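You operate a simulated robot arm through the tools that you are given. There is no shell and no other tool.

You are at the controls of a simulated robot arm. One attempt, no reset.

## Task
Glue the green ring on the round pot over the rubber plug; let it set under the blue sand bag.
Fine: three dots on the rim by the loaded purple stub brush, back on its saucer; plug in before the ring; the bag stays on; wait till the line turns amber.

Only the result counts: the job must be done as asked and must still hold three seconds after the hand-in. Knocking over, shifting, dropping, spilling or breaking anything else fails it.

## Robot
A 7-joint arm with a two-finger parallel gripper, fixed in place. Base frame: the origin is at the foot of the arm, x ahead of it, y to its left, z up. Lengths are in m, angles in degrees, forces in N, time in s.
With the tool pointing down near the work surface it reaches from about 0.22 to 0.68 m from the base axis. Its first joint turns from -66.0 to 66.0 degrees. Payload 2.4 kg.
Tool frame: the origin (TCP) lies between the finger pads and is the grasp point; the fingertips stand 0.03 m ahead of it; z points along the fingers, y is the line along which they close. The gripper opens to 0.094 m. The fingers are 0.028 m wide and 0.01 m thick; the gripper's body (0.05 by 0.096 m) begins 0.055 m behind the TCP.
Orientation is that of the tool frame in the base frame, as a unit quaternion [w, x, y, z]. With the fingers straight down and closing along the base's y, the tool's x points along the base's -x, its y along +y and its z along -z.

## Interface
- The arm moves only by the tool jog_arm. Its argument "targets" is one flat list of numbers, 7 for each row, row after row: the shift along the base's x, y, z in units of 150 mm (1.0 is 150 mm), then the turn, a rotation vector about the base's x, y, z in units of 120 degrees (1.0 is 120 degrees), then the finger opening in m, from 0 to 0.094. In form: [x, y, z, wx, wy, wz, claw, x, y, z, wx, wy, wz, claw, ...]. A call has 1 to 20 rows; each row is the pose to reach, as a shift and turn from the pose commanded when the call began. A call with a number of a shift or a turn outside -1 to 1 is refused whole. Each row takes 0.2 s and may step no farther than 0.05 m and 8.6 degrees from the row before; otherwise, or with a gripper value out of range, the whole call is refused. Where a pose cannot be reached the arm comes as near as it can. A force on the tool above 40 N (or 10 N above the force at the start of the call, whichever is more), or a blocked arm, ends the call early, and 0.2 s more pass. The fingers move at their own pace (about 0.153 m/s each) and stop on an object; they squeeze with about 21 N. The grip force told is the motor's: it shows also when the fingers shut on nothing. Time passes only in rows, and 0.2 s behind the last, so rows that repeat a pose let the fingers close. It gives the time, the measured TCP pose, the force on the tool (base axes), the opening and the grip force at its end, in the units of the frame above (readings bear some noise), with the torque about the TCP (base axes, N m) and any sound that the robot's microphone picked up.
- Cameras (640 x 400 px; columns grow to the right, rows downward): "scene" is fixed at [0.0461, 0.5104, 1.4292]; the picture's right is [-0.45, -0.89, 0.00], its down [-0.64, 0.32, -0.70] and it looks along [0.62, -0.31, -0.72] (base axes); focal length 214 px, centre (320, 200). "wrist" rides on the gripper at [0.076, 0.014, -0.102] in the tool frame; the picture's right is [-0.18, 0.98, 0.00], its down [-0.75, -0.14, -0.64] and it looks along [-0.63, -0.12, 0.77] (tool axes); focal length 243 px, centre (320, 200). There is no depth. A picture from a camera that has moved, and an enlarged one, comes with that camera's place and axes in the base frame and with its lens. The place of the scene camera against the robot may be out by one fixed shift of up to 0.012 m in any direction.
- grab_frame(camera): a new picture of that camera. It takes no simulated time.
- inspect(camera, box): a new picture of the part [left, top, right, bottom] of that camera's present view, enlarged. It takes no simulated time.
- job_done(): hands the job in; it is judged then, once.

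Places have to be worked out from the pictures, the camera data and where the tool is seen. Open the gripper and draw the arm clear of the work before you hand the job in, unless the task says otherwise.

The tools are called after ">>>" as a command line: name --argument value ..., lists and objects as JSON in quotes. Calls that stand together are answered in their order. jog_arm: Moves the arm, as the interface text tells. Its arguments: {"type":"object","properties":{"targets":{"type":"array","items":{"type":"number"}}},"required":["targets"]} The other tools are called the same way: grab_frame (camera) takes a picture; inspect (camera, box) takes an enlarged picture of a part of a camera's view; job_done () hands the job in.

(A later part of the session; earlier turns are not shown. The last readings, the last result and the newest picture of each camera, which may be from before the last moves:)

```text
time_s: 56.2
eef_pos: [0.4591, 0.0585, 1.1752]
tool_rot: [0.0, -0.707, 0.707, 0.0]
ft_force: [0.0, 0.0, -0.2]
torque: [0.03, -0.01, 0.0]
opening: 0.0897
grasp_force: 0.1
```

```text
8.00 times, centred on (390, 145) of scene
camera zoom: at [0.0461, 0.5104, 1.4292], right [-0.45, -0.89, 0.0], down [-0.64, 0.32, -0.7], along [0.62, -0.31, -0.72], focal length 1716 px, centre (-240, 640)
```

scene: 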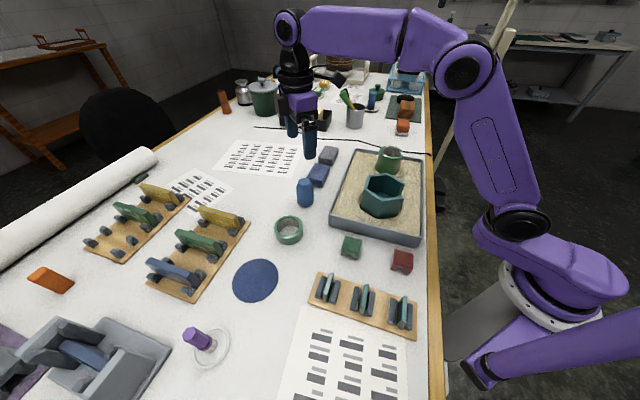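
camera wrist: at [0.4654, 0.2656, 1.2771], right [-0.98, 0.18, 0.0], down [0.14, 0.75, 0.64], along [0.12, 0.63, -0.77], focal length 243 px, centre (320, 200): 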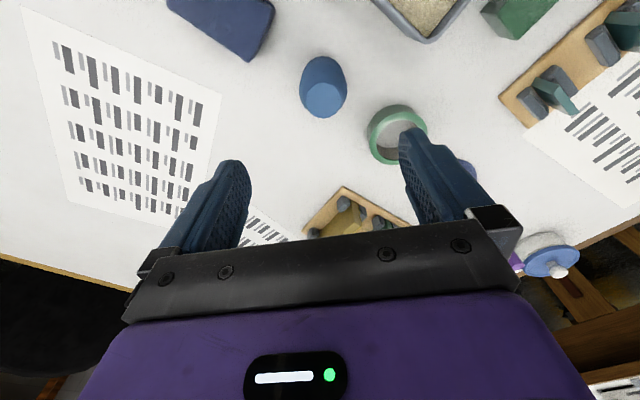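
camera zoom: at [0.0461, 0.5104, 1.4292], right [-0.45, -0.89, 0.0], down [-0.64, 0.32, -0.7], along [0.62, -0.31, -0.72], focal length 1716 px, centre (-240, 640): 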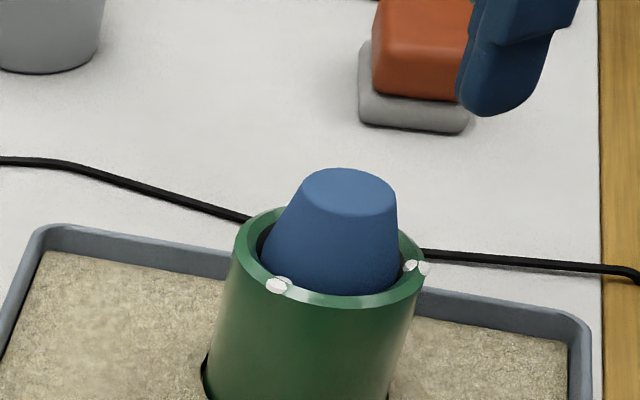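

The plug sits in the pot with its cone about 24 mm above the rim, and all three dots are intact. Next is the ring: I'll travel to a spot above it at about (0.389, 0.429).

>>> jog_arm --targets '[0, 0.1, 0.1, 0, 0, 0, 0.094, -0.04, 0.35, 0.1, 0, 0, 0, 0.094, -0.1, 0.6, 0.1, 0, 0, 0, 0.094, -0.157, 0.822, 0.1, 0, 0, 0, 0.094]'

>>> jog_arm --targets '[-0.05, 0.27, 0, 0, 0, 0, 0.094, -0.1, 0.55, 0, 0, 0, 0, 0.094, -0.157, 0.822, 0, 0, 0, 0, 0.094]'

>>> jog_arm --targets '[-0.05, 0.27, 0, 0, 0, 0, 0.094, -0.1, 0.55, 0, 0, 0, 0, 0.094, -0.157, 0.822, 0, 0, 0, 0, 0.094, -0.157, 0.822, -0.2, 0, 0, 0, 0.094, -0.157, 0.822, -0.4, 0, 0, 0, 0.094, -0.157, 0.822, -0.4, 0, 0, 0, 0.094]'

>>> grab_frame --camera "wrist"

>>> inspect --camera "wrist" --box '[200, 0, 440, 170]'

```text
time_s: 57.2
eef_pos: [0.4378, 0.1809, 1.1883]
tool_rot: [0.0, -0.707, 0.707, -0.001]
ft_force: [0.0, 0.2, -0.3]
torque: [-0.04, 0.01, 0.01]
opening: 0.094
grasp_force: 0.0
```

```text
time_s: 58.0
eef_pos: [0.4125, 0.3052, 1.1857]
tool_rot: [0.0, 0.707, -0.707, 0.0]
ft_force: [0.0, -0.1, 0.4]
torque: [-0.02, -0.01, -0.01]
opening: 0.094
grasp_force: 0.1
```

```text
time_s: 59.4
eef_pos: [0.3877, 0.4294, 1.1292]
tool_rot: [0.0, 0.707, -0.707, 0.0]
ft_force: [0.7, 0.2, 0.6]
torque: [-0.02, -0.02, 0.01]
opening: 0.0939
grasp_force: 0.2
```

```text
taken
camera wrist: at [0.3746, 0.352, 1.2317], right [-0.98, 0.18, 0.0], down [0.14, 0.75, 0.64], along [0.12, 0.63, -0.77], focal length 243 px, centre (320, 200)
```

wrist: 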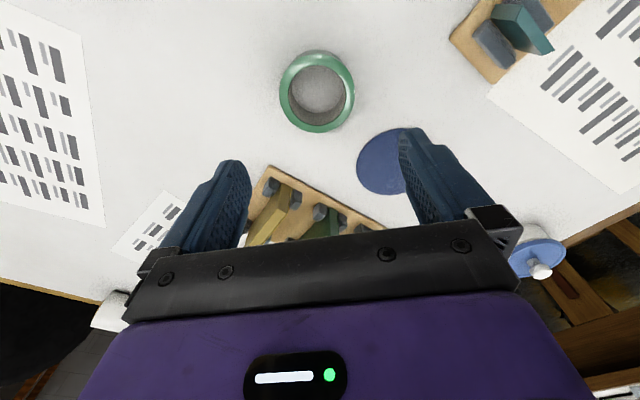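

```text
2.35 times, centred on (320, 85) of wrist
camera zoom: at [0.3746, 0.352, 1.2317], right [-0.98, 0.18, 0.0], down [0.14, 0.75, 0.64], along [0.12, 0.63, -0.77], focal length 571 px, centre (320, 471)
```

zoom: 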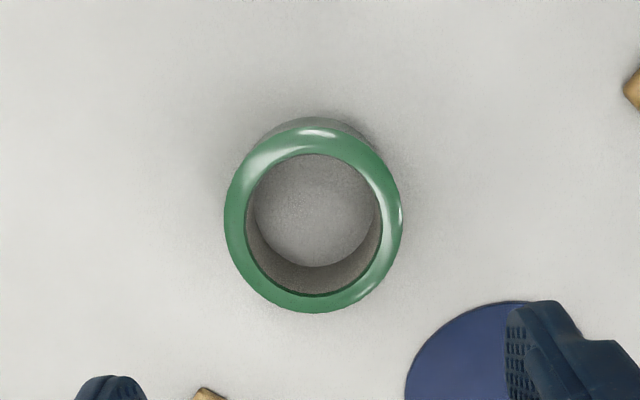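

The ring (OD ≈ 0.076, ID ≈ 0.058) is about 2 mm in +x from the tool axis, with nothing in the way of the fingers. I'll centre and descend in two stages.

>>> jog_arm --targets '[0.013, 0, -0.2, 0, 0, 0, 0.094, 0.013, 0, -0.45, 0, 0, 0, 0.094, 0.013, 0, -0.7, 0, 0, 0, 0.094, 0.013, 0, -0.7, 0, 0, 0, 0.094]'

>>> inspect --camera "wrist" --box '[200, 50, 440, 220]'

>>> inspect --camera "scene" --box '[240, 160, 340, 260]'

```text
time_s: 60.4
eef_pos: [0.3904, 0.4282, 1.0213]
tool_rot: [-0.001, 0.707, -0.707, 0.001]
ft_force: [0.0, 0.8, 0.3]
torque: [0.0, -0.01, 0.01]
opening: 0.0941
grasp_force: 0.1
```

```text
2.35 times, centred on (320, 135) of wrist
camera zoom: at [0.3759, 0.352, 1.1245], right [-0.98, 0.18, 0.0], down [0.14, 0.75, 0.64], along [0.12, 0.63, -0.77], focal length 571 px, centre (320, 353)
```

zoom: 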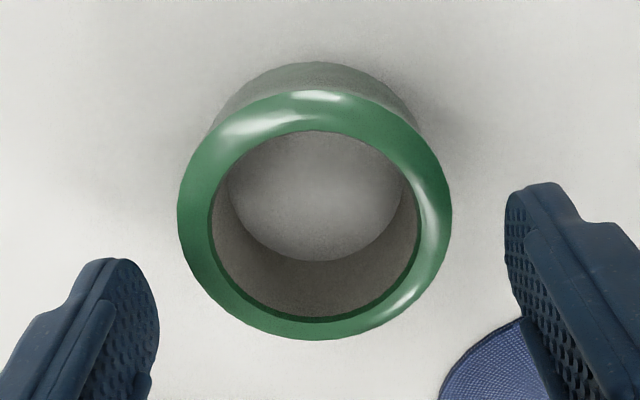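

```text
4.00 times, centred on (290, 210) of scene
camera zoom: at [0.0461, 0.5104, 1.4292], right [-0.45, -0.89, 0.0], down [-0.64, 0.32, -0.7], along [0.62, -0.31, -0.72], focal length 858 px, centre (440, 160)
```

zoom: 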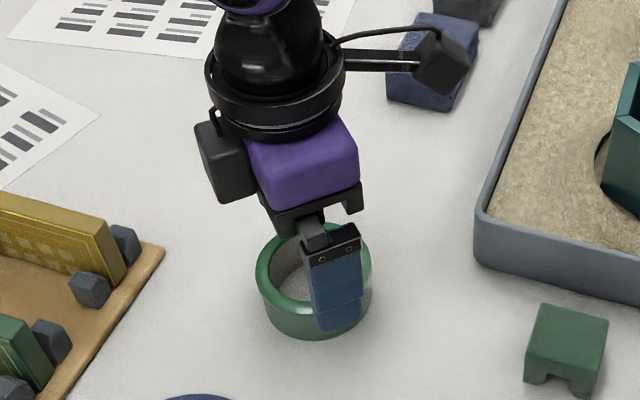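

The ring is centred between the fingers. I'll descend so the fingertips are about 10 mm above the table, then close on it.

>>> jog_arm --targets '[0, 0.007, -0.13, 0, 0, 0, 0.094, 0, 0.007, -0.262, 0, 0, 0, 0.094, 0, 0.007, -0.262, 0, 0, 0, 0.094, 0, 0.007, -0.262, 0, 0, 0, 0.085, 0, 0.007, -0.262, 0, 0, 0, 0.075, 0, 0.007, -0.262, 0, 0, 0, 0.04, 0, 0.007, -0.262, 0, 0, 0, 0.04]'

>>> inspect --camera "wrist" --box '[200, 50, 440, 220]'

>>> inspect --camera "scene" --box '[250, 190, 330, 260]'

```text
time_s: 62.0
eef_pos: [0.3906, 0.4293, 0.9823]
tool_rot: [0.0, 0.707, -0.707, -0.001]
ft_force: [0.5, 0.3, -0.3]
torque: [0.0, -0.03, -0.01]
opening: 0.0716
grasp_force: 20.7
```

```text
2.35 times, centred on (320, 135) of wrist
camera zoom: at [0.3765, 0.3531, 1.0862], right [-0.98, 0.18, 0.0], down [0.14, 0.75, 0.64], along [0.12, 0.63, -0.77], focal length 571 px, centre (320, 353)
```

zoom: 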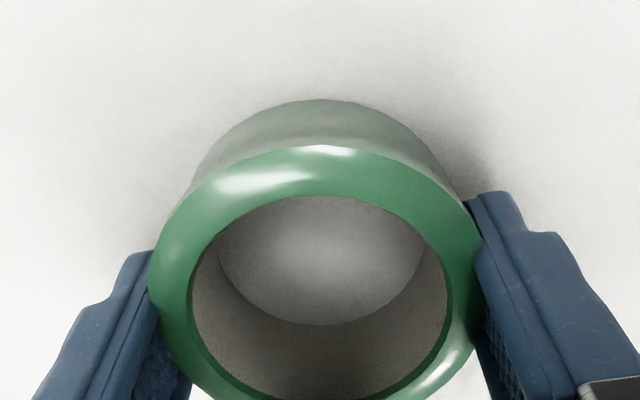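

```text
5.71 times, centred on (290, 225) of scene
camera zoom: at [0.0461, 0.5104, 1.4292], right [-0.45, -0.89, 0.0], down [-0.64, 0.32, -0.7], along [0.62, -0.31, -0.72], focal length 1226 px, centre (491, 57)
```

zoom: 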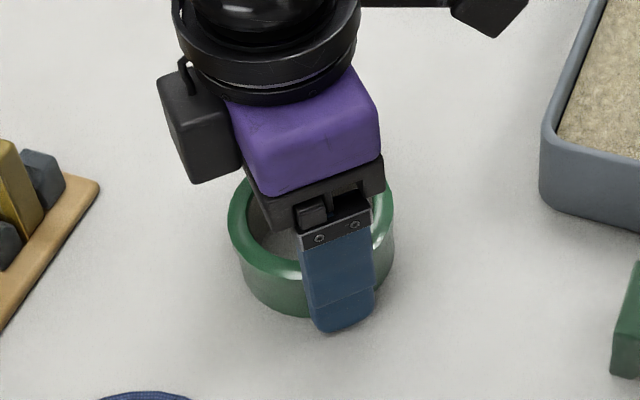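

The ring is held (opening 0.0716, 21 N). I'll lift it and carry it toward the pot at a safe height.

>>> jog_arm --targets '[0, 0, 0.1, 0, 0, 0, 0.04, 0, 0, 0.4, 0, 0, 0, 0.04, 0, 0, 0.7, 0, 0, 0, 0.04, 0, 0, 1.0, 0, 0, 0, 0.04]'

>>> jog_arm --targets '[0.05, -0.25, 0.15, 0, 0, 0, 0.04, 0.1, -0.5, 0.3, 0, 0, 0, 0.04, 0.15, -0.75, 0.35, 0, 0, 0, 0.04, 0.2, -1.0, 0.35, 0, 0, 0, 0.04]'

>>> inspect --camera "wrist" --box '[200, 50, 440, 220]'

>>> inspect --camera "scene" --box '[280, 80, 440, 200]'

```text
time_s: 63.0
eef_pos: [0.3892, 0.4272, 1.1349]
tool_rot: [0.0, 0.707, -0.707, 0.0]
ft_force: [-0.5, -0.2, -1.4]
torque: [-0.03, 0.02, -0.03]
opening: 0.0718
grasp_force: 21.3
```

```text
time_s: 64.0
eef_pos: [0.4214, 0.2804, 1.1854]
tool_rot: [0.0, -0.707, 0.707, 0.001]
ft_force: [0.3, -0.9, -0.8]
torque: [0.0, -0.01, 0.02]
opening: 0.0717
grasp_force: 20.2
```

```text
2.35 times, centred on (320, 135) of wrist
camera zoom: at [0.4077, 0.2042, 1.2898], right [-0.98, 0.18, 0.0], down [0.14, 0.75, 0.64], along [0.12, 0.63, -0.77], focal length 571 px, centre (320, 353)
```

zoom: 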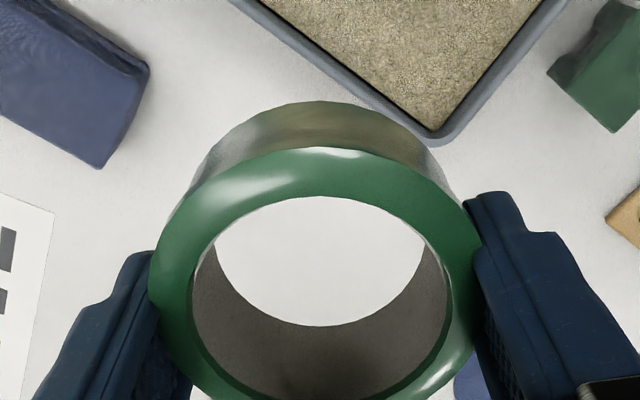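

```text
3.33 times, centred on (360, 140) of scene
camera zoom: at [0.0461, 0.5104, 1.4293], right [-0.45, -0.89, 0.0], down [-0.64, 0.32, -0.7], along [0.62, -0.31, -0.72], focal length 715 px, centre (187, 400)
```

zoom: 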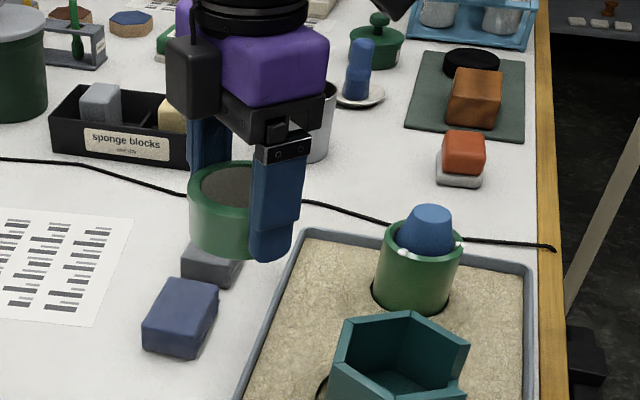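

The ring hangs level in the fingers, and the pot shows the plug cone and dots. I'll continue to a spot above the pot.

>>> jog_arm --targets '[0.04, -0.25, 0, 0, 0, 0, 0.04, 0.08, -0.5, 0, 0, 0, 0, 0.04, 0.13, -0.75, 0, 0, 0, 0, 0.04]'

>>> jog_arm --targets '[0.04, -0.25, 0, 0, 0, 0, 0.04, 0.08, -0.5, 0, 0, 0, 0, 0.04, 0.128, -0.71, 0, 0, 0, 0, 0.04, 0.128, -0.71, 0, 0, 0, 0, 0.04]'

>>> inspect --camera "wrist" --box '[200, 30, 440, 220]'

>>> inspect --camera "scene" --box '[350, 90, 440, 180]'

```text
time_s: 64.8
eef_pos: [0.4414, 0.1683, 1.189]
tool_rot: [0.0, 0.707, -0.707, 0.0]
ft_force: [0.7, 0.7, -1.8]
torque: [-0.01, -0.04, 0.0]
opening: 0.0716
grasp_force: 20.7
```

```text
time_s: 65.8
eef_pos: [0.4597, 0.0605, 1.1876]
tool_rot: [0.0, 0.707, -0.707, 0.0]
ft_force: [0.3, 0.0, -0.7]
torque: [0.04, 0.01, -0.02]
opening: 0.0715
grasp_force: 21.3
```

```text
2.11 times, centred on (320, 125) of wrist
camera zoom: at [0.4456, -0.0157, 1.2912], right [-0.98, 0.18, 0.0], down [0.14, 0.75, 0.64], along [0.12, 0.63, -0.77], focal length 511 px, centre (320, 358)
```

zoom: 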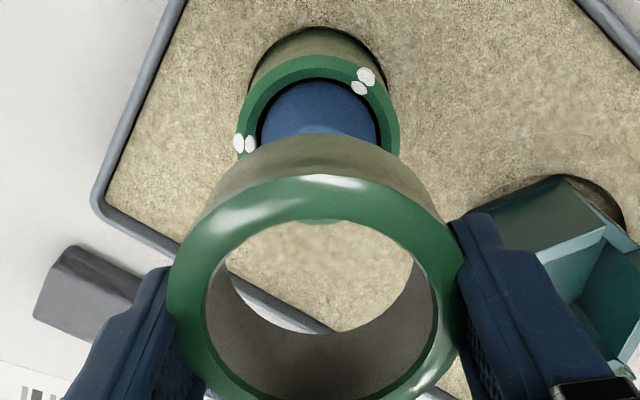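

```text
4.44 times, centred on (395, 135) of scene
camera zoom: at [0.0461, 0.5103, 1.4292], right [-0.45, -0.89, 0.0], down [-0.64, 0.32, -0.7], along [0.62, -0.31, -0.72], focal length 953 px, centre (-13, 489)
```

zoom: 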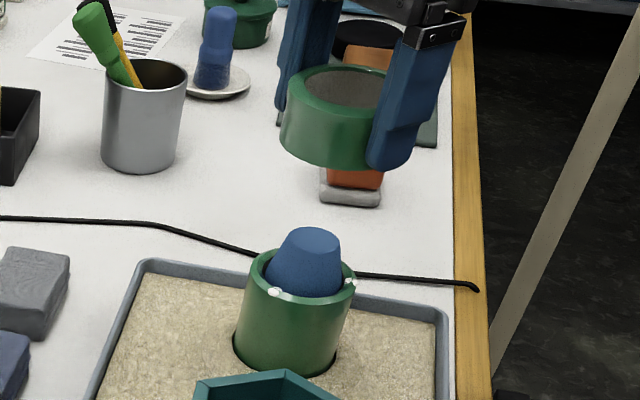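

I'm above the pot. I'll lower until the ring's bottom is just above the plug's tip and compare the ring's and pot's outlines there.

>>> jog_arm --targets '[-0.003, 0, -0.15, 0, 0, 0, 0.04, -0.003, 0, -0.3, 0, 0, 0, 0.04, -0.003, 0, -0.44, 0, 0, 0, 0.04, -0.003, 0, -0.44, 0, 0, 0, 0.04]'

>>> inspect --camera "wrist" --box '[200, 30, 440, 220]'

>>> inspect --camera "scene" --box '[360, 110, 420, 170]'

```text
time_s: 66.8
eef_pos: [0.4594, 0.0613, 1.1202]
tool_rot: [0.0, 0.707, -0.707, -0.001]
ft_force: [-0.1, 0.0, -1.6]
torque: [-0.02, 0.03, -0.04]
opening: 0.0713
grasp_force: 20.8
```

```text
2.11 times, centred on (320, 125) of wrist
camera zoom: at [0.4446, -0.0153, 1.2232], right [-0.98, 0.18, 0.0], down [0.14, 0.75, 0.64], along [0.12, 0.63, -0.77], focal length 511 px, centre (320, 358)
```

zoom: 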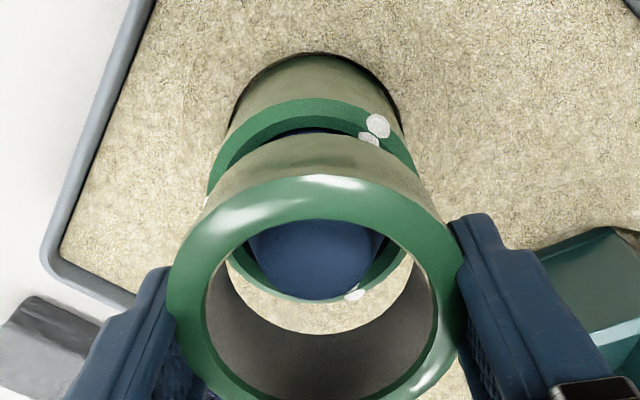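

```text
6.67 times, centred on (390, 140) of scene
camera zoom: at [0.0461, 0.5104, 1.4292], right [-0.45, -0.89, 0.0], down [-0.64, 0.32, -0.7], along [0.62, -0.31, -0.72], focal length 1430 px, centre (-147, 600)
```

zoom: 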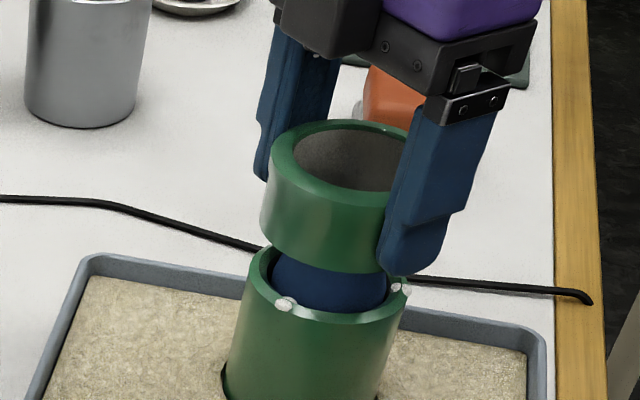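

The ring is just above the plug's tip and nearly aligned. I'll enlarge both views for a finer check before lowering.

>>> inspect --camera "scene" --box '[374, 125, 410, 161]'

>>> inspect --camera "wrist" --box '[250, 60, 390, 190]'

```text
11.11 times, centred on (392, 143) of scene
camera zoom: at [0.0461, 0.5104, 1.4292], right [-0.45, -0.89, 0.0], down [-0.64, 0.32, -0.7], along [0.62, -0.31, -0.72], focal length 2383 px, centre (-480, 833)
```

zoom: 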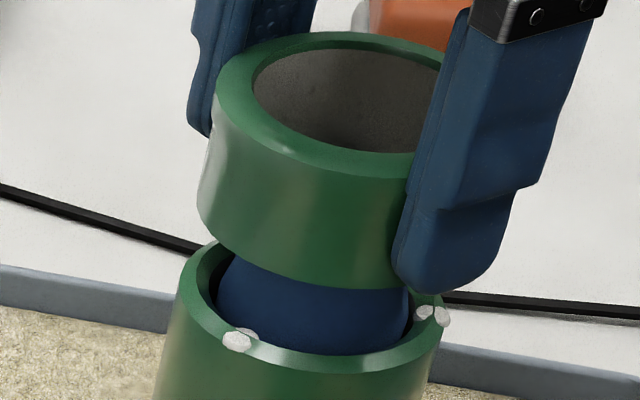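

```text
3.08 times, centred on (320, 125) of wrist
camera zoom: at [0.4446, -0.0153, 1.2232], right [-0.98, 0.18, 0.0], down [0.14, 0.75, 0.64], along [0.12, 0.63, -0.77], focal length 746 px, centre (320, 431)
```

zoom: 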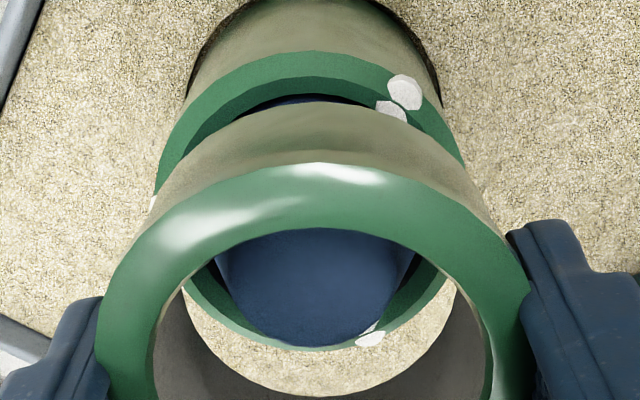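

The outlines agree to about 1 mm. I'll lower the ring around the cone, and the last few millimetres in small steps with force checks.

>>> jog_arm --targets '[0, 0, -0.05, 0, 0, 0, 0.04, 0, 0, -0.1, 0, 0, 0, 0.04, 0, 0, -0.15, 0, 0, 0, 0.04, 0, 0, -0.15, 0, 0, 0, 0.04]'

>>> inspect --camera "scene" --box '[374, 125, 410, 161]'

>>> inspect --camera "wrist" --box '[250, 60, 390, 190]'

```text
time_s: 67.8
eef_pos: [0.4588, 0.061, 1.0977]
tool_rot: [0.0, -0.707, 0.707, 0.001]
ft_force: [1.8, -0.7, -1.3]
torque: [0.02, 0.03, 0.0]
opening: 0.0715
grasp_force: 21.0
```

```text
11.11 times, centred on (392, 143) of scene
camera zoom: at [0.0461, 0.5104, 1.4292], right [-0.45, -0.89, 0.0], down [-0.64, 0.32, -0.7], along [0.62, -0.31, -0.72], focal length 2383 px, centre (-480, 833)
```

zoom: 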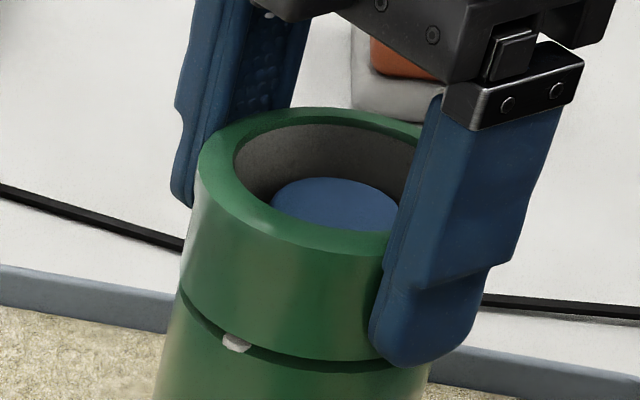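

```text
3.08 times, centred on (320, 125) of wrist
camera zoom: at [0.4446, -0.0151, 1.2013], right [-0.98, 0.18, 0.0], down [0.14, 0.75, 0.64], along [0.12, 0.63, -0.77], focal length 746 px, centre (320, 431)
```

zoom: 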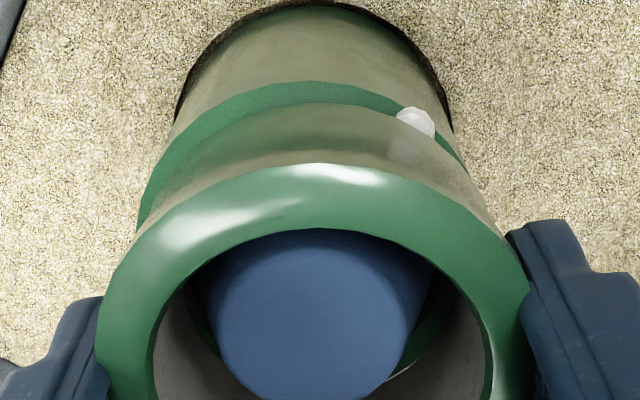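

Alignment is good to about 1 mm and the ring is a few mm above the rim. I'll step down until contact.

>>> jog_arm --targets '[0, -0.005, -0.013, 0, 0, 0, 0.04, 0, -0.005, -0.02, 0, 0, 0, 0.04]'

>>> jog_arm --targets '[0, 0, -0.007, 0, 0, 0, 0.04, 0, 0, -0.01, 0, 0, 0, 0.04]'

```text
time_s: 68.4
eef_pos: [0.4589, 0.0606, 1.0951]
tool_rot: [0.0, 0.707, -0.707, 0.0]
ft_force: [-0.7, 0.1, -0.6]
torque: [-0.03, -0.02, 0.01]
opening: 0.0716
grasp_force: 20.9
```

```text
time_s: 69.0
eef_pos: [0.4585, 0.0613, 1.0939]
tool_rot: [0.0, -0.707, 0.708, 0.0]
ft_force: [-0.1, -2.1, 0.6]
torque: [-0.06, -0.05, -0.05]
opening: 0.0717
grasp_force: 20.8
```

No clear contact yet, though there is a slight side force. I'll look once more and then continue down.

>>> jog_arm --targets '[0, 0, -0.005, 0, 0, 0, 0.04, 0, 0, -0.01, 0, 0, 0, 0.04]'

>>> inspect --camera "scene" --box '[374, 130, 410, 166]'

>>> inspect --camera "wrist" --box '[250, 60, 390, 190]'

```text
time_s: 69.6
eef_pos: [0.4582, 0.0599, 1.0923]
tool_rot: [-0.001, 0.707, -0.707, 0.001]
ft_force: [0.7, -1.9, 15.3]
torque: [-0.15, 0.43, 0.03]
opening: 0.0714
grasp_force: 21.3
```

```text
11.11 times, centred on (392, 148) of scene
camera zoom: at [0.0459, 0.5103, 1.4293], right [-0.45, -0.89, 0.0], down [-0.64, 0.32, -0.7], along [0.62, -0.31, -0.72], focal length 2383 px, centre (-480, 778)
```

zoom: 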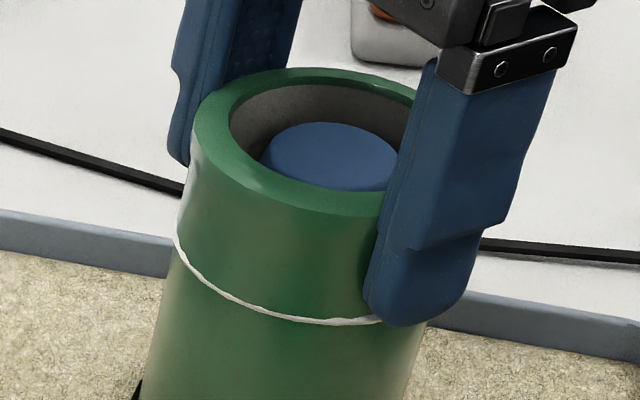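

```text
3.08 times, centred on (320, 125) of wrist
camera zoom: at [0.4448, -0.0159, 1.196], right [-0.98, 0.18, 0.0], down [0.14, 0.75, 0.64], along [0.12, 0.63, -0.77], focal length 746 px, centre (320, 431)
```

zoom: 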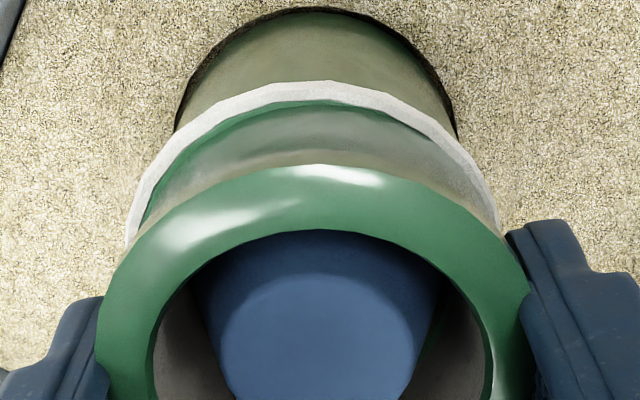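

A white glue line has formed all around the seam and the ring is pressed on with 15 N, about 1.5 mm from perfectly centred. I'll open the fingers and rise straight up.

>>> jog_arm --targets '[0, 0, 0.003, 0, 0, 0, 0.074, 0, 0, 0.003, 0, 0, 0, 0.08, 0, 0, 0.003, 0, 0, 0, 0.09, 0, 0, 0.1, 0, 0, 0, 0.092, 0, 0, 0.35, 0, 0, 0, 0.092, 0, 0, 0.6, 0, 0, 0, 0.092]'

>>> inspect --camera "scene" --box '[365, 120, 415, 170]'

>>> inspect --camera "wrist" --box '[220, 0, 420, 160]'

```text
time_s: 71.0
eef_pos: [0.4591, 0.0603, 1.1833]
tool_rot: [0.0, 0.707, -0.707, 0.0]
ft_force: [0.5, -0.3, -0.4]
torque: [-0.01, -0.04, 0.01]
opening: 0.0923
grasp_force: 0.0
```

```text
8.00 times, centred on (390, 145) of scene
camera zoom: at [0.0461, 0.5104, 1.4292], right [-0.45, -0.89, 0.0], down [-0.64, 0.32, -0.7], along [0.62, -0.31, -0.72], focal length 1716 px, centre (-240, 640)
```

zoom: 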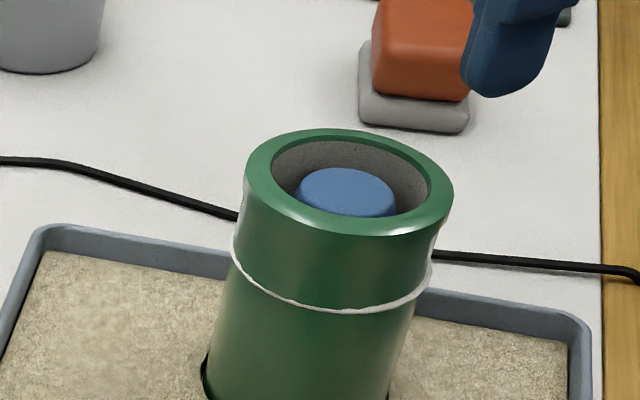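

```text
2.50 times, centred on (320, 80) of wrist
camera zoom: at [0.445, -0.0154, 1.2867], right [-0.98, 0.18, 0.0], down [0.14, 0.75, 0.64], along [0.12, 0.63, -0.77], focal length 606 px, centre (320, 500)
```

zoom: 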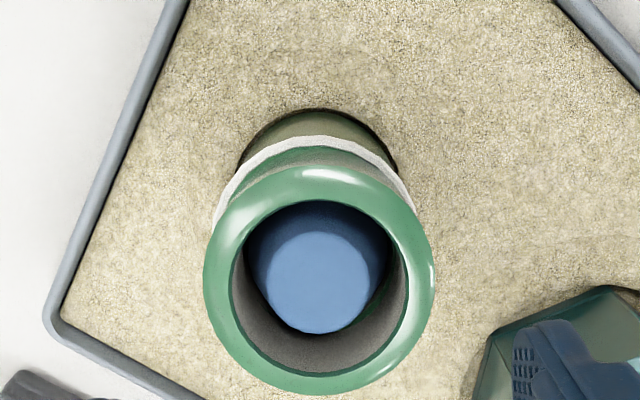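

The ring sits level on the rim with a white line all round. Now the bag: I'll move above the dark blue bag near (0.56, 0.26) to see its position and orientation.

>>> jog_arm --targets '[0.05, 0.2, 0, 0, 0, 0, 0.094, 0.15, 0.45, 0, 0, 0, 0, 0.094, 0.3, 0.7, 0, 0, 0, 0, 0.094, 0.45, 0.95, 0, 0, 0, 0, 0.094, 0.6, 1.0, 0, 0, 0, 0, 0.094, 0.6, 1.0, 0, 0, 0, 0, 0.094]'

>>> grab_frame --camera "wrist"

>>> inspect --camera "wrist" --box '[200, 0, 440, 150]'

>>> inspect --camera "scene" --box '[360, 120, 420, 180]'

```text
time_s: 72.4
eef_pos: [0.5492, 0.2112, 1.1804]
tool_rot: [0.0, -0.707, 0.708, 0.001]
ft_force: [0.3, -0.1, -0.1]
torque: [-0.02, 0.03, 0.0]
opening: 0.0939
grasp_force: 0.1
```

```text
taken
camera wrist: at [0.5358, 0.1341, 1.2849], right [-0.98, 0.18, 0.0], down [0.14, 0.75, 0.64], along [0.12, 0.63, -0.77], focal length 243 px, centre (320, 200)
```

wrist: 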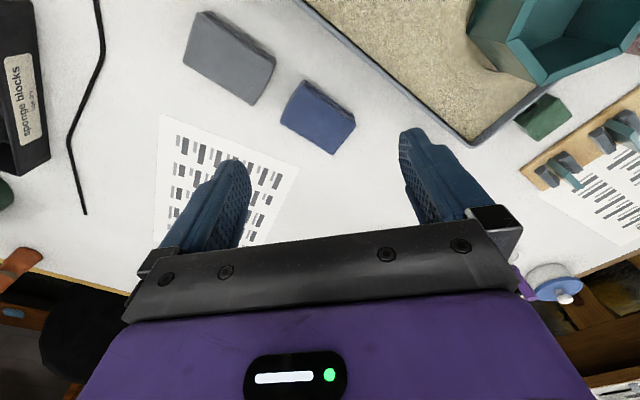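

```text
2.67 times, centred on (320, 75) of wrist
camera zoom: at [0.5358, 0.1341, 1.2849], right [-0.98, 0.18, 0.0], down [0.14, 0.75, 0.64], along [0.12, 0.63, -0.77], focal length 647 px, centre (320, 533)
```

zoom: 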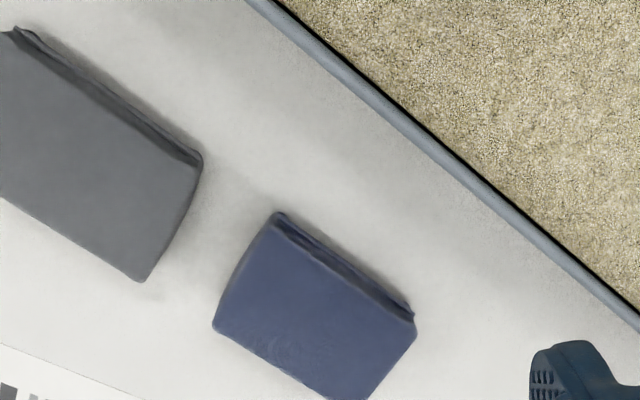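

```text
6.67 times, centred on (390, 150) of scene
camera zoom: at [0.0461, 0.5104, 1.4292], right [-0.45, -0.89, 0.0], down [-0.64, 0.32, -0.7], along [0.62, -0.31, -0.72], focal length 1430 px, centre (-147, 533)
```

zoom: 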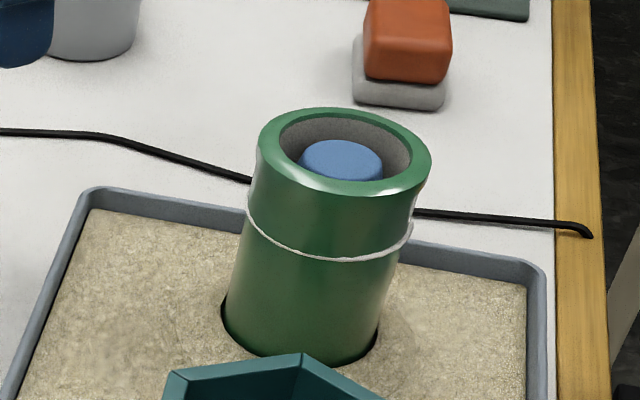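

The dark blue bag with seams is about 0.056 × 0.082, centred near (0.561, 0.257), with its short side along the +x+y diagonal. I'll rotate the gripper by -135° so it closes along that short side, keeping high.

>>> jog_arm --targets '[0.01, 0.04, 0, 0, 0, -0.0667, 0.094, 0.02, 0.08, 0, 0, 0, -0.1333, 0.094, 0.03, 0.12, 0, 0, 0, -0.2, 0.094, 0.04, 0.16, 0, 0, 0, -0.2667, 0.094, 0.05, 0.2, 0, 0, 0, -0.3333, 0.094, 0.06, 0.24, 0, 0, 0, -0.4, 0.094, 0.07, 0.28, 0, 0, 0, -0.4667, 0.094, 0.08, 0.313, 0, 0, 0, -0.5333, 0.094, 0.08, 0.313, 0, 0, 0, -0.6, 0.094]'

>>> jog_arm --targets '[0, 0, 0, 0, 0, -0.0656, 0.094, 0, 0, 0, 0, 0, -0.1312, 0.094, 0, 0, 0, 0, 0, -0.1969, 0.094, 0, 0, 0, 0, 0, -0.2625, 0.094, 0, 0, 0, 0, 0, -0.3281, 0.094, 0, 0, 0, 0, 0, -0.3937, 0.094, 0, 0, 0, 0, 0, -0.4594, 0.094, 0, 0, 0, 0, 0, -0.525, 0.094]'

>>> grab_frame --camera "wrist"

>>> inspect --camera "wrist" --box '[200, 0, 440, 170]'

```text
time_s: 74.4
eef_pos: [0.5617, 0.2571, 1.1816]
tool_rot: [0.0, -0.154, 0.988, 0.0]
ft_force: [-0.5, -0.4, 0.8]
torque: [-0.01, 0.03, 0.01]
opening: 0.094
grasp_force: 0.0
```

```text
time_s: 76.2
eef_pos: [0.5609, 0.2581, 1.1826]
tool_rot: [0.0, 0.383, 0.924, 0.0]
ft_force: [0.4, -0.2, 0.3]
torque: [0.02, 0.0, 0.0]
opening: 0.094
grasp_force: 0.0
```

```text
taken
camera wrist: at [0.518, 0.3212, 1.2847], right [0.83, 0.56, 0.0], down [0.43, -0.63, 0.64], along [0.36, -0.53, -0.77], focal length 243 px, centre (320, 200)
```

wrist: 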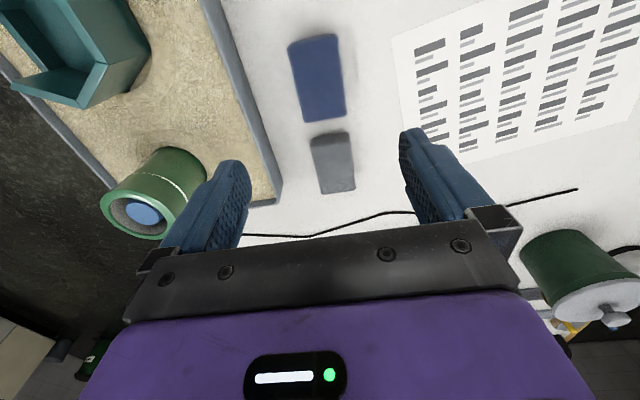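

```text
2.35 times, centred on (320, 85) of wrist
camera zoom: at [0.518, 0.3212, 1.2847], right [0.83, 0.56, 0.0], down [0.43, -0.63, 0.64], along [0.36, -0.53, -0.77], focal length 571 px, centre (320, 471)
```

zoom: 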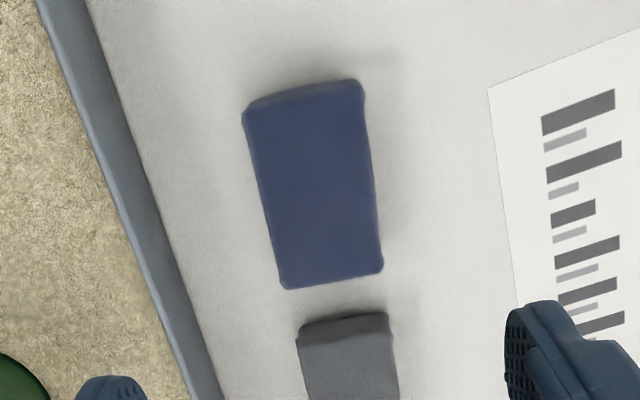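

The gripper is now aligned with the bag, with its centre within 2 mm of the tool axis. I'll descend in two stages.

>>> jog_arm --targets '[-0.01, 0.01, -0.3, 0, 0, 0, 0.094, -0.01, 0.01, -0.6, 0, 0, 0, 0.094, -0.01, 0.01, -0.9, 0, 0, 0, 0.094, -0.01, 0.01, -0.9, 0, 0, 0, 0.094]'

>>> inspect --camera "wrist" --box '[200, 30, 440, 220]'

>>> inspect --camera "scene" --box '[280, 130, 360, 210]'

```text
time_s: 77.2
eef_pos: [0.5616, 0.2603, 1.0449]
tool_rot: [0.0, 0.383, 0.924, 0.0]
ft_force: [0.2, 0.2, -0.6]
torque: [0.0, 0.0, 0.05]
opening: 0.0941
grasp_force: 0.1
```

```text
2.11 times, centred on (320, 125) of wrist
camera zoom: at [0.5179, 0.3243, 1.147], right [0.83, 0.56, 0.0], down [0.43, -0.63, 0.64], along [0.36, -0.53, -0.77], focal length 511 px, centre (320, 358)
```

zoom: 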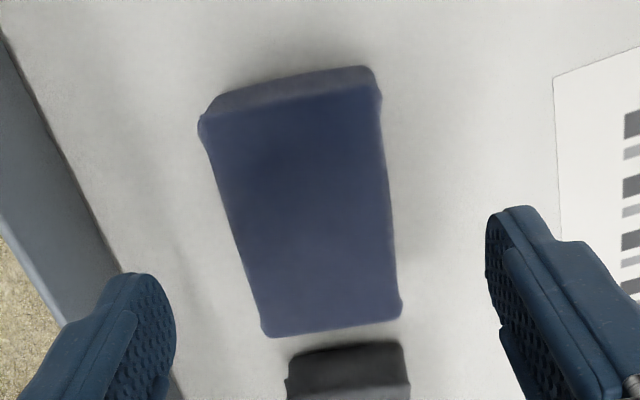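

```text
5.00 times, centred on (320, 170) of scene
camera zoom: at [0.0461, 0.5104, 1.4292], right [-0.45, -0.89, 0.0], down [-0.64, 0.32, -0.7], along [0.62, -0.31, -0.72], focal length 1072 px, centre (320, 350)
```

zoom: 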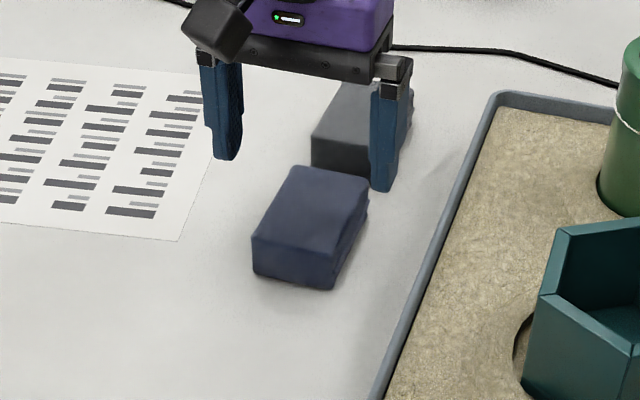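

The bag's centre is about 5 mm forward of the tool axis. I'll correct that, descend to TCP z≈0.987, and close.

>>> jog_arm --targets '[0.014, -0.033, -0.2, 0, 0, 0, 0.094, 0.014, -0.033, -0.35, 0, 0, 0, 0.094, 0.014, -0.033, -0.407, 0, 0, 0, 0.094, 0.014, -0.033, -0.407, 0, 0, 0, 0.094]'

>>> inspect --camera "wrist" --box '[200, 30, 440, 220]'

>>> inspect --camera "scene" --box '[280, 130, 360, 210]'

```text
time_s: 78.2
eef_pos: [0.5621, 0.2556, 0.9848]
tool_rot: [0.001, 0.383, 0.924, 0.0]
ft_force: [-0.6, 0.2, 0.5]
torque: [0.01, -0.01, 0.01]
opening: 0.0939
grasp_force: 0.1
```

```text
2.11 times, centred on (320, 125) of wrist
camera zoom: at [0.5195, 0.3195, 1.0884], right [0.83, 0.56, 0.0], down [0.43, -0.63, 0.64], along [0.36, -0.53, -0.77], focal length 511 px, centre (320, 358)
```

zoom: 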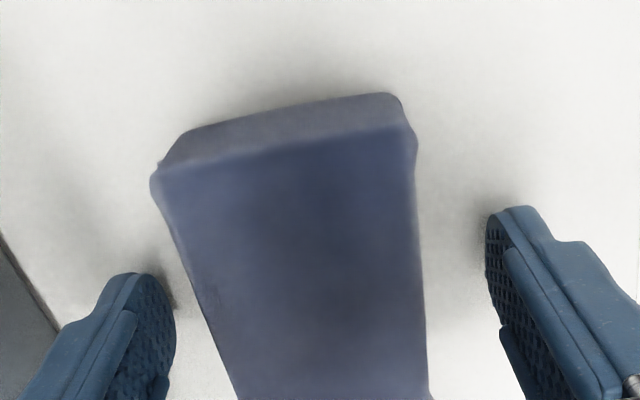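

```text
5.00 times, centred on (320, 170) of scene
camera zoom: at [0.0461, 0.5104, 1.4292], right [-0.45, -0.89, 0.0], down [-0.64, 0.32, -0.7], along [0.62, -0.31, -0.72], focal length 1072 px, centre (320, 350)
```

zoom: 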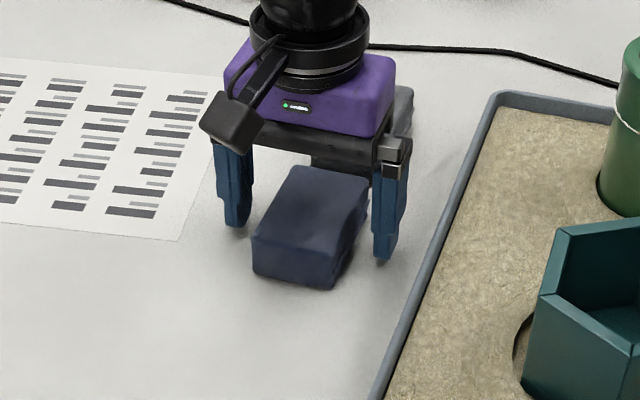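

The fingers straddle the bag around its middle. I'll close on it.

>>> jog_arm --targets '[0, 0, 0, 0, 0, 0, 0.08, 0, 0, 0, 0, 0, 0, 0.06, 0, 0, 0, 0, 0, 0, 0.04, 0, 0, 0, 0, 0, 0, 0.0, 0, 0, 0, 0, 0, 0, 0.0]'

>>> jog_arm --targets '[0, 0, 0.05, 0, 0, 0, 0.0, 0, 0, 0.15, 0, 0, 0, 0.0, 0, 0, 0.15, 0, 0, 0, 0.0]'

>>> inspect --camera "wrist" --box '[200, 30, 440, 220]'

>>> inspect --camera "scene" --box '[280, 130, 360, 210]'

```text
time_s: 79.4
eef_pos: [0.5619, 0.256, 0.9848]
tool_rot: [0.0, 0.382, 0.924, 0.0]
ft_force: [-0.9, -1.2, 0.0]
torque: [-0.05, 0.12, 0.05]
opening: 0.0622
grasp_force: 20.8
```

```text
time_s: 80.2
eef_pos: [0.5611, 0.2551, 1.009]
tool_rot: [0.0, 0.383, 0.924, 0.0]
ft_force: [-1.1, -0.6, -2.7]
torque: [0.0, -0.01, -0.01]
opening: 0.0623
grasp_force: 21.2
```

```text
2.11 times, centred on (320, 125) of wrist
camera zoom: at [0.5184, 0.318, 1.1113], right [0.83, 0.56, 0.0], down [0.43, -0.63, 0.64], along [0.36, -0.53, -0.77], focal length 511 px, centre (320, 358)
```

zoom: 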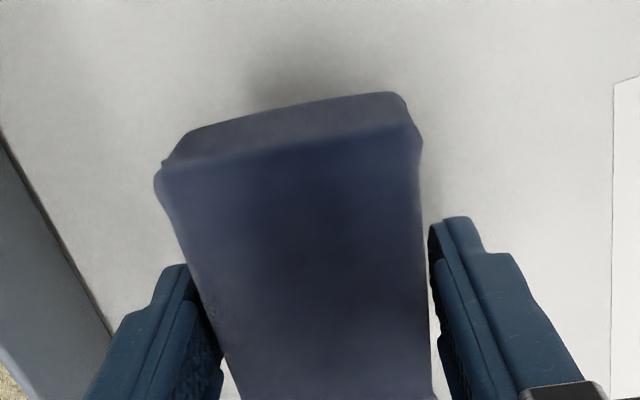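

```text
5.00 times, centred on (320, 170) of scene
camera zoom: at [0.0462, 0.5104, 1.4292], right [-0.45, -0.89, 0.0], down [-0.64, 0.32, -0.7], along [0.62, -0.31, -0.72], focal length 1072 px, centre (320, 350)
```

zoom: 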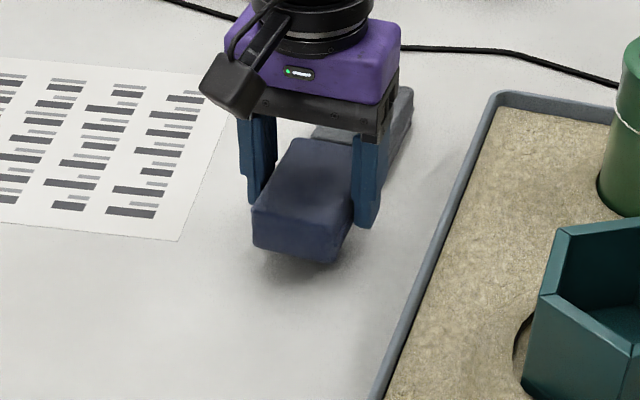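

The bag is lifted level, weighing about 3 N. I'll raise it well up and carry it over the ring.

>>> jog_arm --targets '[0, 0, 0.25, 0, 0, 0, 0.0, 0, 0, 0.5, 0, 0, 0, 0.0, 0, 0, 0.75, 0, 0, 0, 0.0, 0, 0, 1.0, 0, 0, 0, 0.0]'

>>> jog_arm --targets '[-0.05, -0.1, 0.2, 0, 0, 0, 0.0, -0.15, -0.28, 0.25, 0, 0, 0, 0.0, -0.25, -0.46, 0.25, 0, 0, 0, 0.0, -0.343, -0.645, 0.25, 0, 0, 0, 0.0]'

>>> jog_arm --targets '[-0.1, -0.18, 0, 0, 0, 0, 0.0, -0.2, -0.38, 0, 0, 0, 0, 0.0, -0.3, -0.56, 0, 0, 0, 0, 0.0, -0.343, -0.645, 0, 0, 0, 0, 0.0, -0.343, -0.645, 0, 0, 0, 0, 0.0]'

>>> inspect --camera "wrist" --box '[200, 0, 440, 190]'

>>> inspect --camera "scene" --box '[350, 90, 440, 180]'

```text
time_s: 81.2
eef_pos: [0.5627, 0.2546, 1.1588]
tool_rot: [0.0, 0.384, 0.923, -0.001]
ft_force: [0.4, 0.6, -2.7]
torque: [-0.01, -0.02, 0.0]
opening: 0.0623
grasp_force: 21.5
```

```text
time_s: 82.2
eef_pos: [0.5115, 0.1568, 1.1956]
tool_rot: [0.0, 0.382, 0.924, 0.0]
ft_force: [0.7, 0.0, -3.1]
torque: [-0.02, -0.01, 0.01]
opening: 0.0622
grasp_force: 21.2
```

```text
time_s: 83.4
eef_pos: [0.4585, 0.0581, 1.1973]
tool_rot: [0.0, 0.383, 0.924, 0.0]
ft_force: [-0.8, 1.4, -2.1]
torque: [0.03, 0.0, 0.02]
opening: 0.062
grasp_force: 21.4
```

```text
2.11 times, centred on (320, 95) of wrist
camera zoom: at [0.4149, 0.1222, 1.3004], right [0.83, 0.56, 0.0], down [0.43, -0.63, 0.64], along [0.36, -0.53, -0.77], focal length 511 px, centre (320, 421)
```

zoom: 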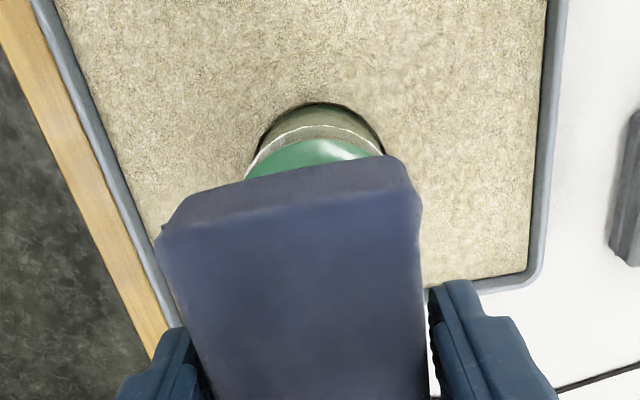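

```text
4.44 times, centred on (395, 135) of scene
camera zoom: at [0.0461, 0.5104, 1.4292], right [-0.45, -0.89, 0.0], down [-0.64, 0.32, -0.7], along [0.62, -0.31, -0.72], focal length 953 px, centre (-13, 489)
```

zoom: 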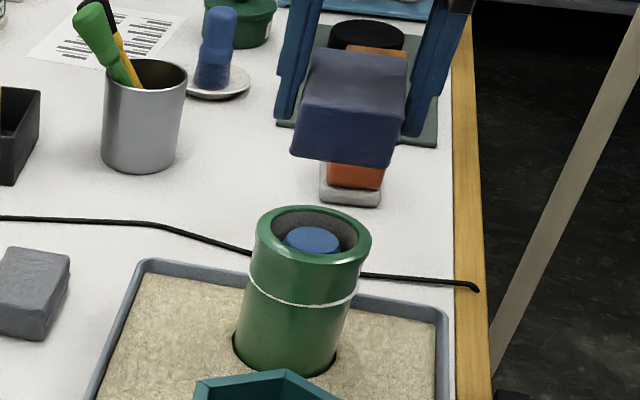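

The bag is over the ring and laterally aligned. I'll lower to about 1.5 cm above contact and check.

>>> jog_arm --targets '[0, 0, -0.12, 0, 0, 0, 0.0, 0, 0, -0.25, 0, 0, 0, 0.0, 0, 0, -0.36, 0, 0, 0, 0.0, 0, 0, -0.36, 0, 0, 0, 0.0]'

>>> inspect --camera "wrist" --box '[200, 0, 440, 190]'

>>> inspect --camera "scene" --box '[365, 105, 425, 165]'

```text
time_s: 84.4
eef_pos: [0.4604, 0.0618, 1.1421]
tool_rot: [0.0, 0.383, 0.924, 0.001]
ft_force: [-0.6, -0.2, -3.0]
torque: [0.02, -0.01, 0.0]
opening: 0.0622
grasp_force: 21.5
```

```text
2.11 times, centred on (320, 95) of wrist
camera zoom: at [0.4163, 0.1247, 1.2456], right [0.83, 0.56, 0.0], down [0.43, -0.63, 0.64], along [0.36, -0.53, -0.77], focal length 511 px, centre (320, 421)
```

zoom: 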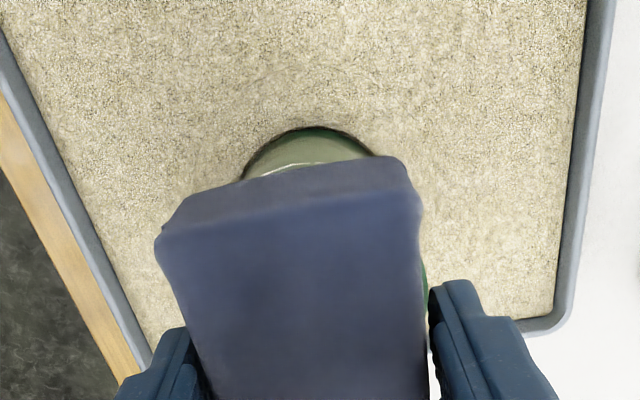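

```text
6.67 times, centred on (395, 135) of scene
camera zoom: at [0.0461, 0.5104, 1.4292], right [-0.45, -0.89, 0.0], down [-0.64, 0.32, -0.7], along [0.62, -0.31, -0.72], focal length 1430 px, centre (-180, 633)
```

zoom: 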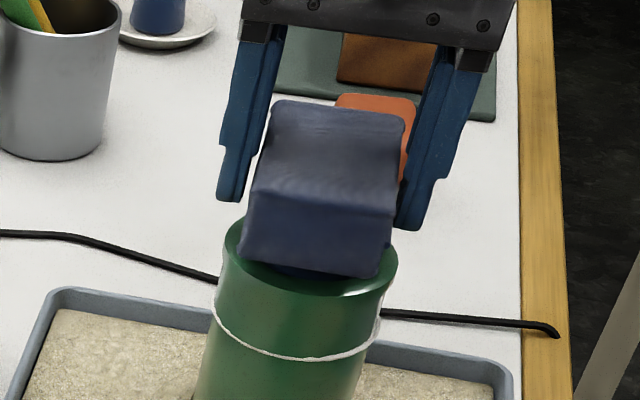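

It's well centred. I'll lower in small steps until the bag rests on the ring.

>>> jog_arm --targets '[0, 0, -0.03, 0, 0, 0, 0.0, 0, 0, -0.06, 0, 0, 0, 0.0, 0, 0, -0.08, 0, 0, 0, 0.0, 0, 0, -0.08, 0, 0, 0, 0.0]'

>>> jog_arm --targets '[0, 0, -0.01, 0, 0, 0, 0.0, 0, 0, -0.02, 0, 0, 0, 0.0]'

>>> inspect --camera "scene" --box '[365, 115, 415, 165]'

```text
time_s: 85.4
eef_pos: [0.4589, 0.0597, 1.1298]
tool_rot: [0.001, 0.383, 0.924, 0.0]
ft_force: [-0.7, 0.0, 4.5]
torque: [-0.06, 0.23, -0.01]
opening: 0.0626
grasp_force: 21.4
```

```text
time_s: 86.0
eef_pos: [0.4592, 0.0608, 1.1281]
tool_rot: [0.002, 0.383, 0.924, 0.001]
ft_force: [-2.8, -0.8, 31.8]
torque: [-0.06, 0.02, 0.0]
opening: 0.0627
grasp_force: 20.9
```

```text
8.00 times, centred on (390, 140) of scene
camera zoom: at [0.0455, 0.5103, 1.4293], right [-0.45, -0.89, 0.0], down [-0.64, 0.32, -0.7], along [0.62, -0.31, -0.72], focal length 1716 px, centre (-240, 680)
```

zoom: 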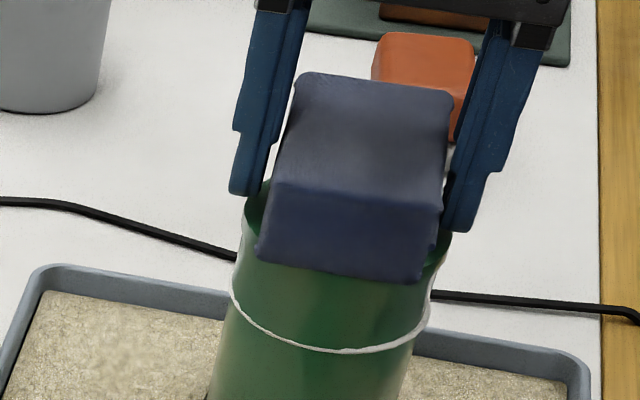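

The bag is on the ring, but the second step pressed to 32 N. I'll ease back up those 3 mm to unload, then release.

>>> jog_arm --targets '[0, 0, 0.01, 0, 0, 0, 0.0, 0, 0, 0.018, 0, 0, 0, 0.0]'

>>> inspect --camera "scene" --box '[365, 115, 415, 165]'

>>> inspect --camera "wrist" --box '[200, 0, 440, 190]'

```text
time_s: 86.6
eef_pos: [0.4589, 0.06, 1.1283]
tool_rot: [-0.002, 0.383, 0.924, -0.001]
ft_force: [5.7, 0.0, 6.6]
torque: [-0.04, -0.47, -0.02]
opening: 0.0623
grasp_force: 20.8
```

```text
8.00 times, centred on (390, 140) of scene
camera zoom: at [0.0462, 0.5103, 1.4293], right [-0.45, -0.89, 0.0], down [-0.64, 0.32, -0.7], along [0.62, -0.31, -0.72], focal length 1716 px, centre (-240, 680)
```

zoom: 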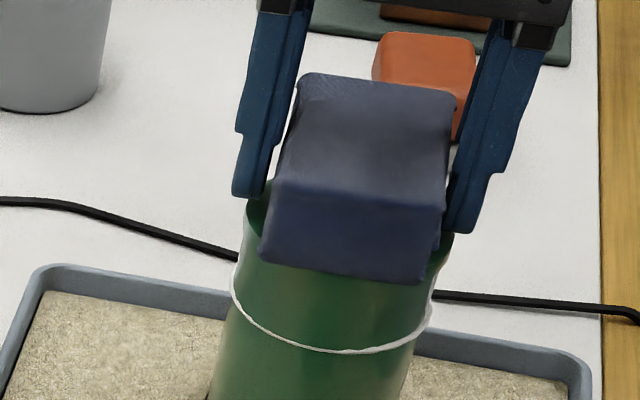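

```text
2.11 times, centred on (320, 95) of wrist
camera zoom: at [0.4151, 0.124, 1.2318], right [0.83, 0.56, 0.0], down [0.43, -0.63, 0.64], along [0.36, -0.53, -0.77], focal length 511 px, centre (320, 421)
```

zoom: 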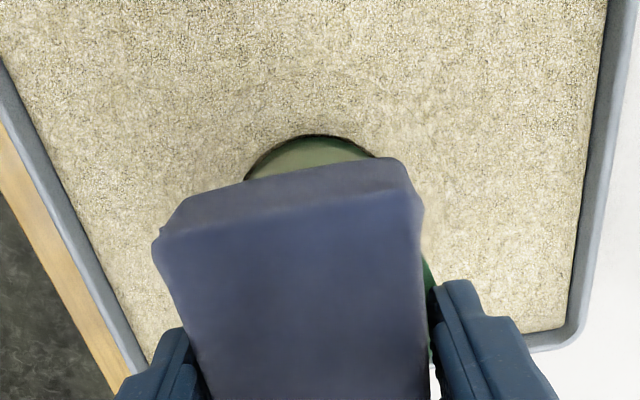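

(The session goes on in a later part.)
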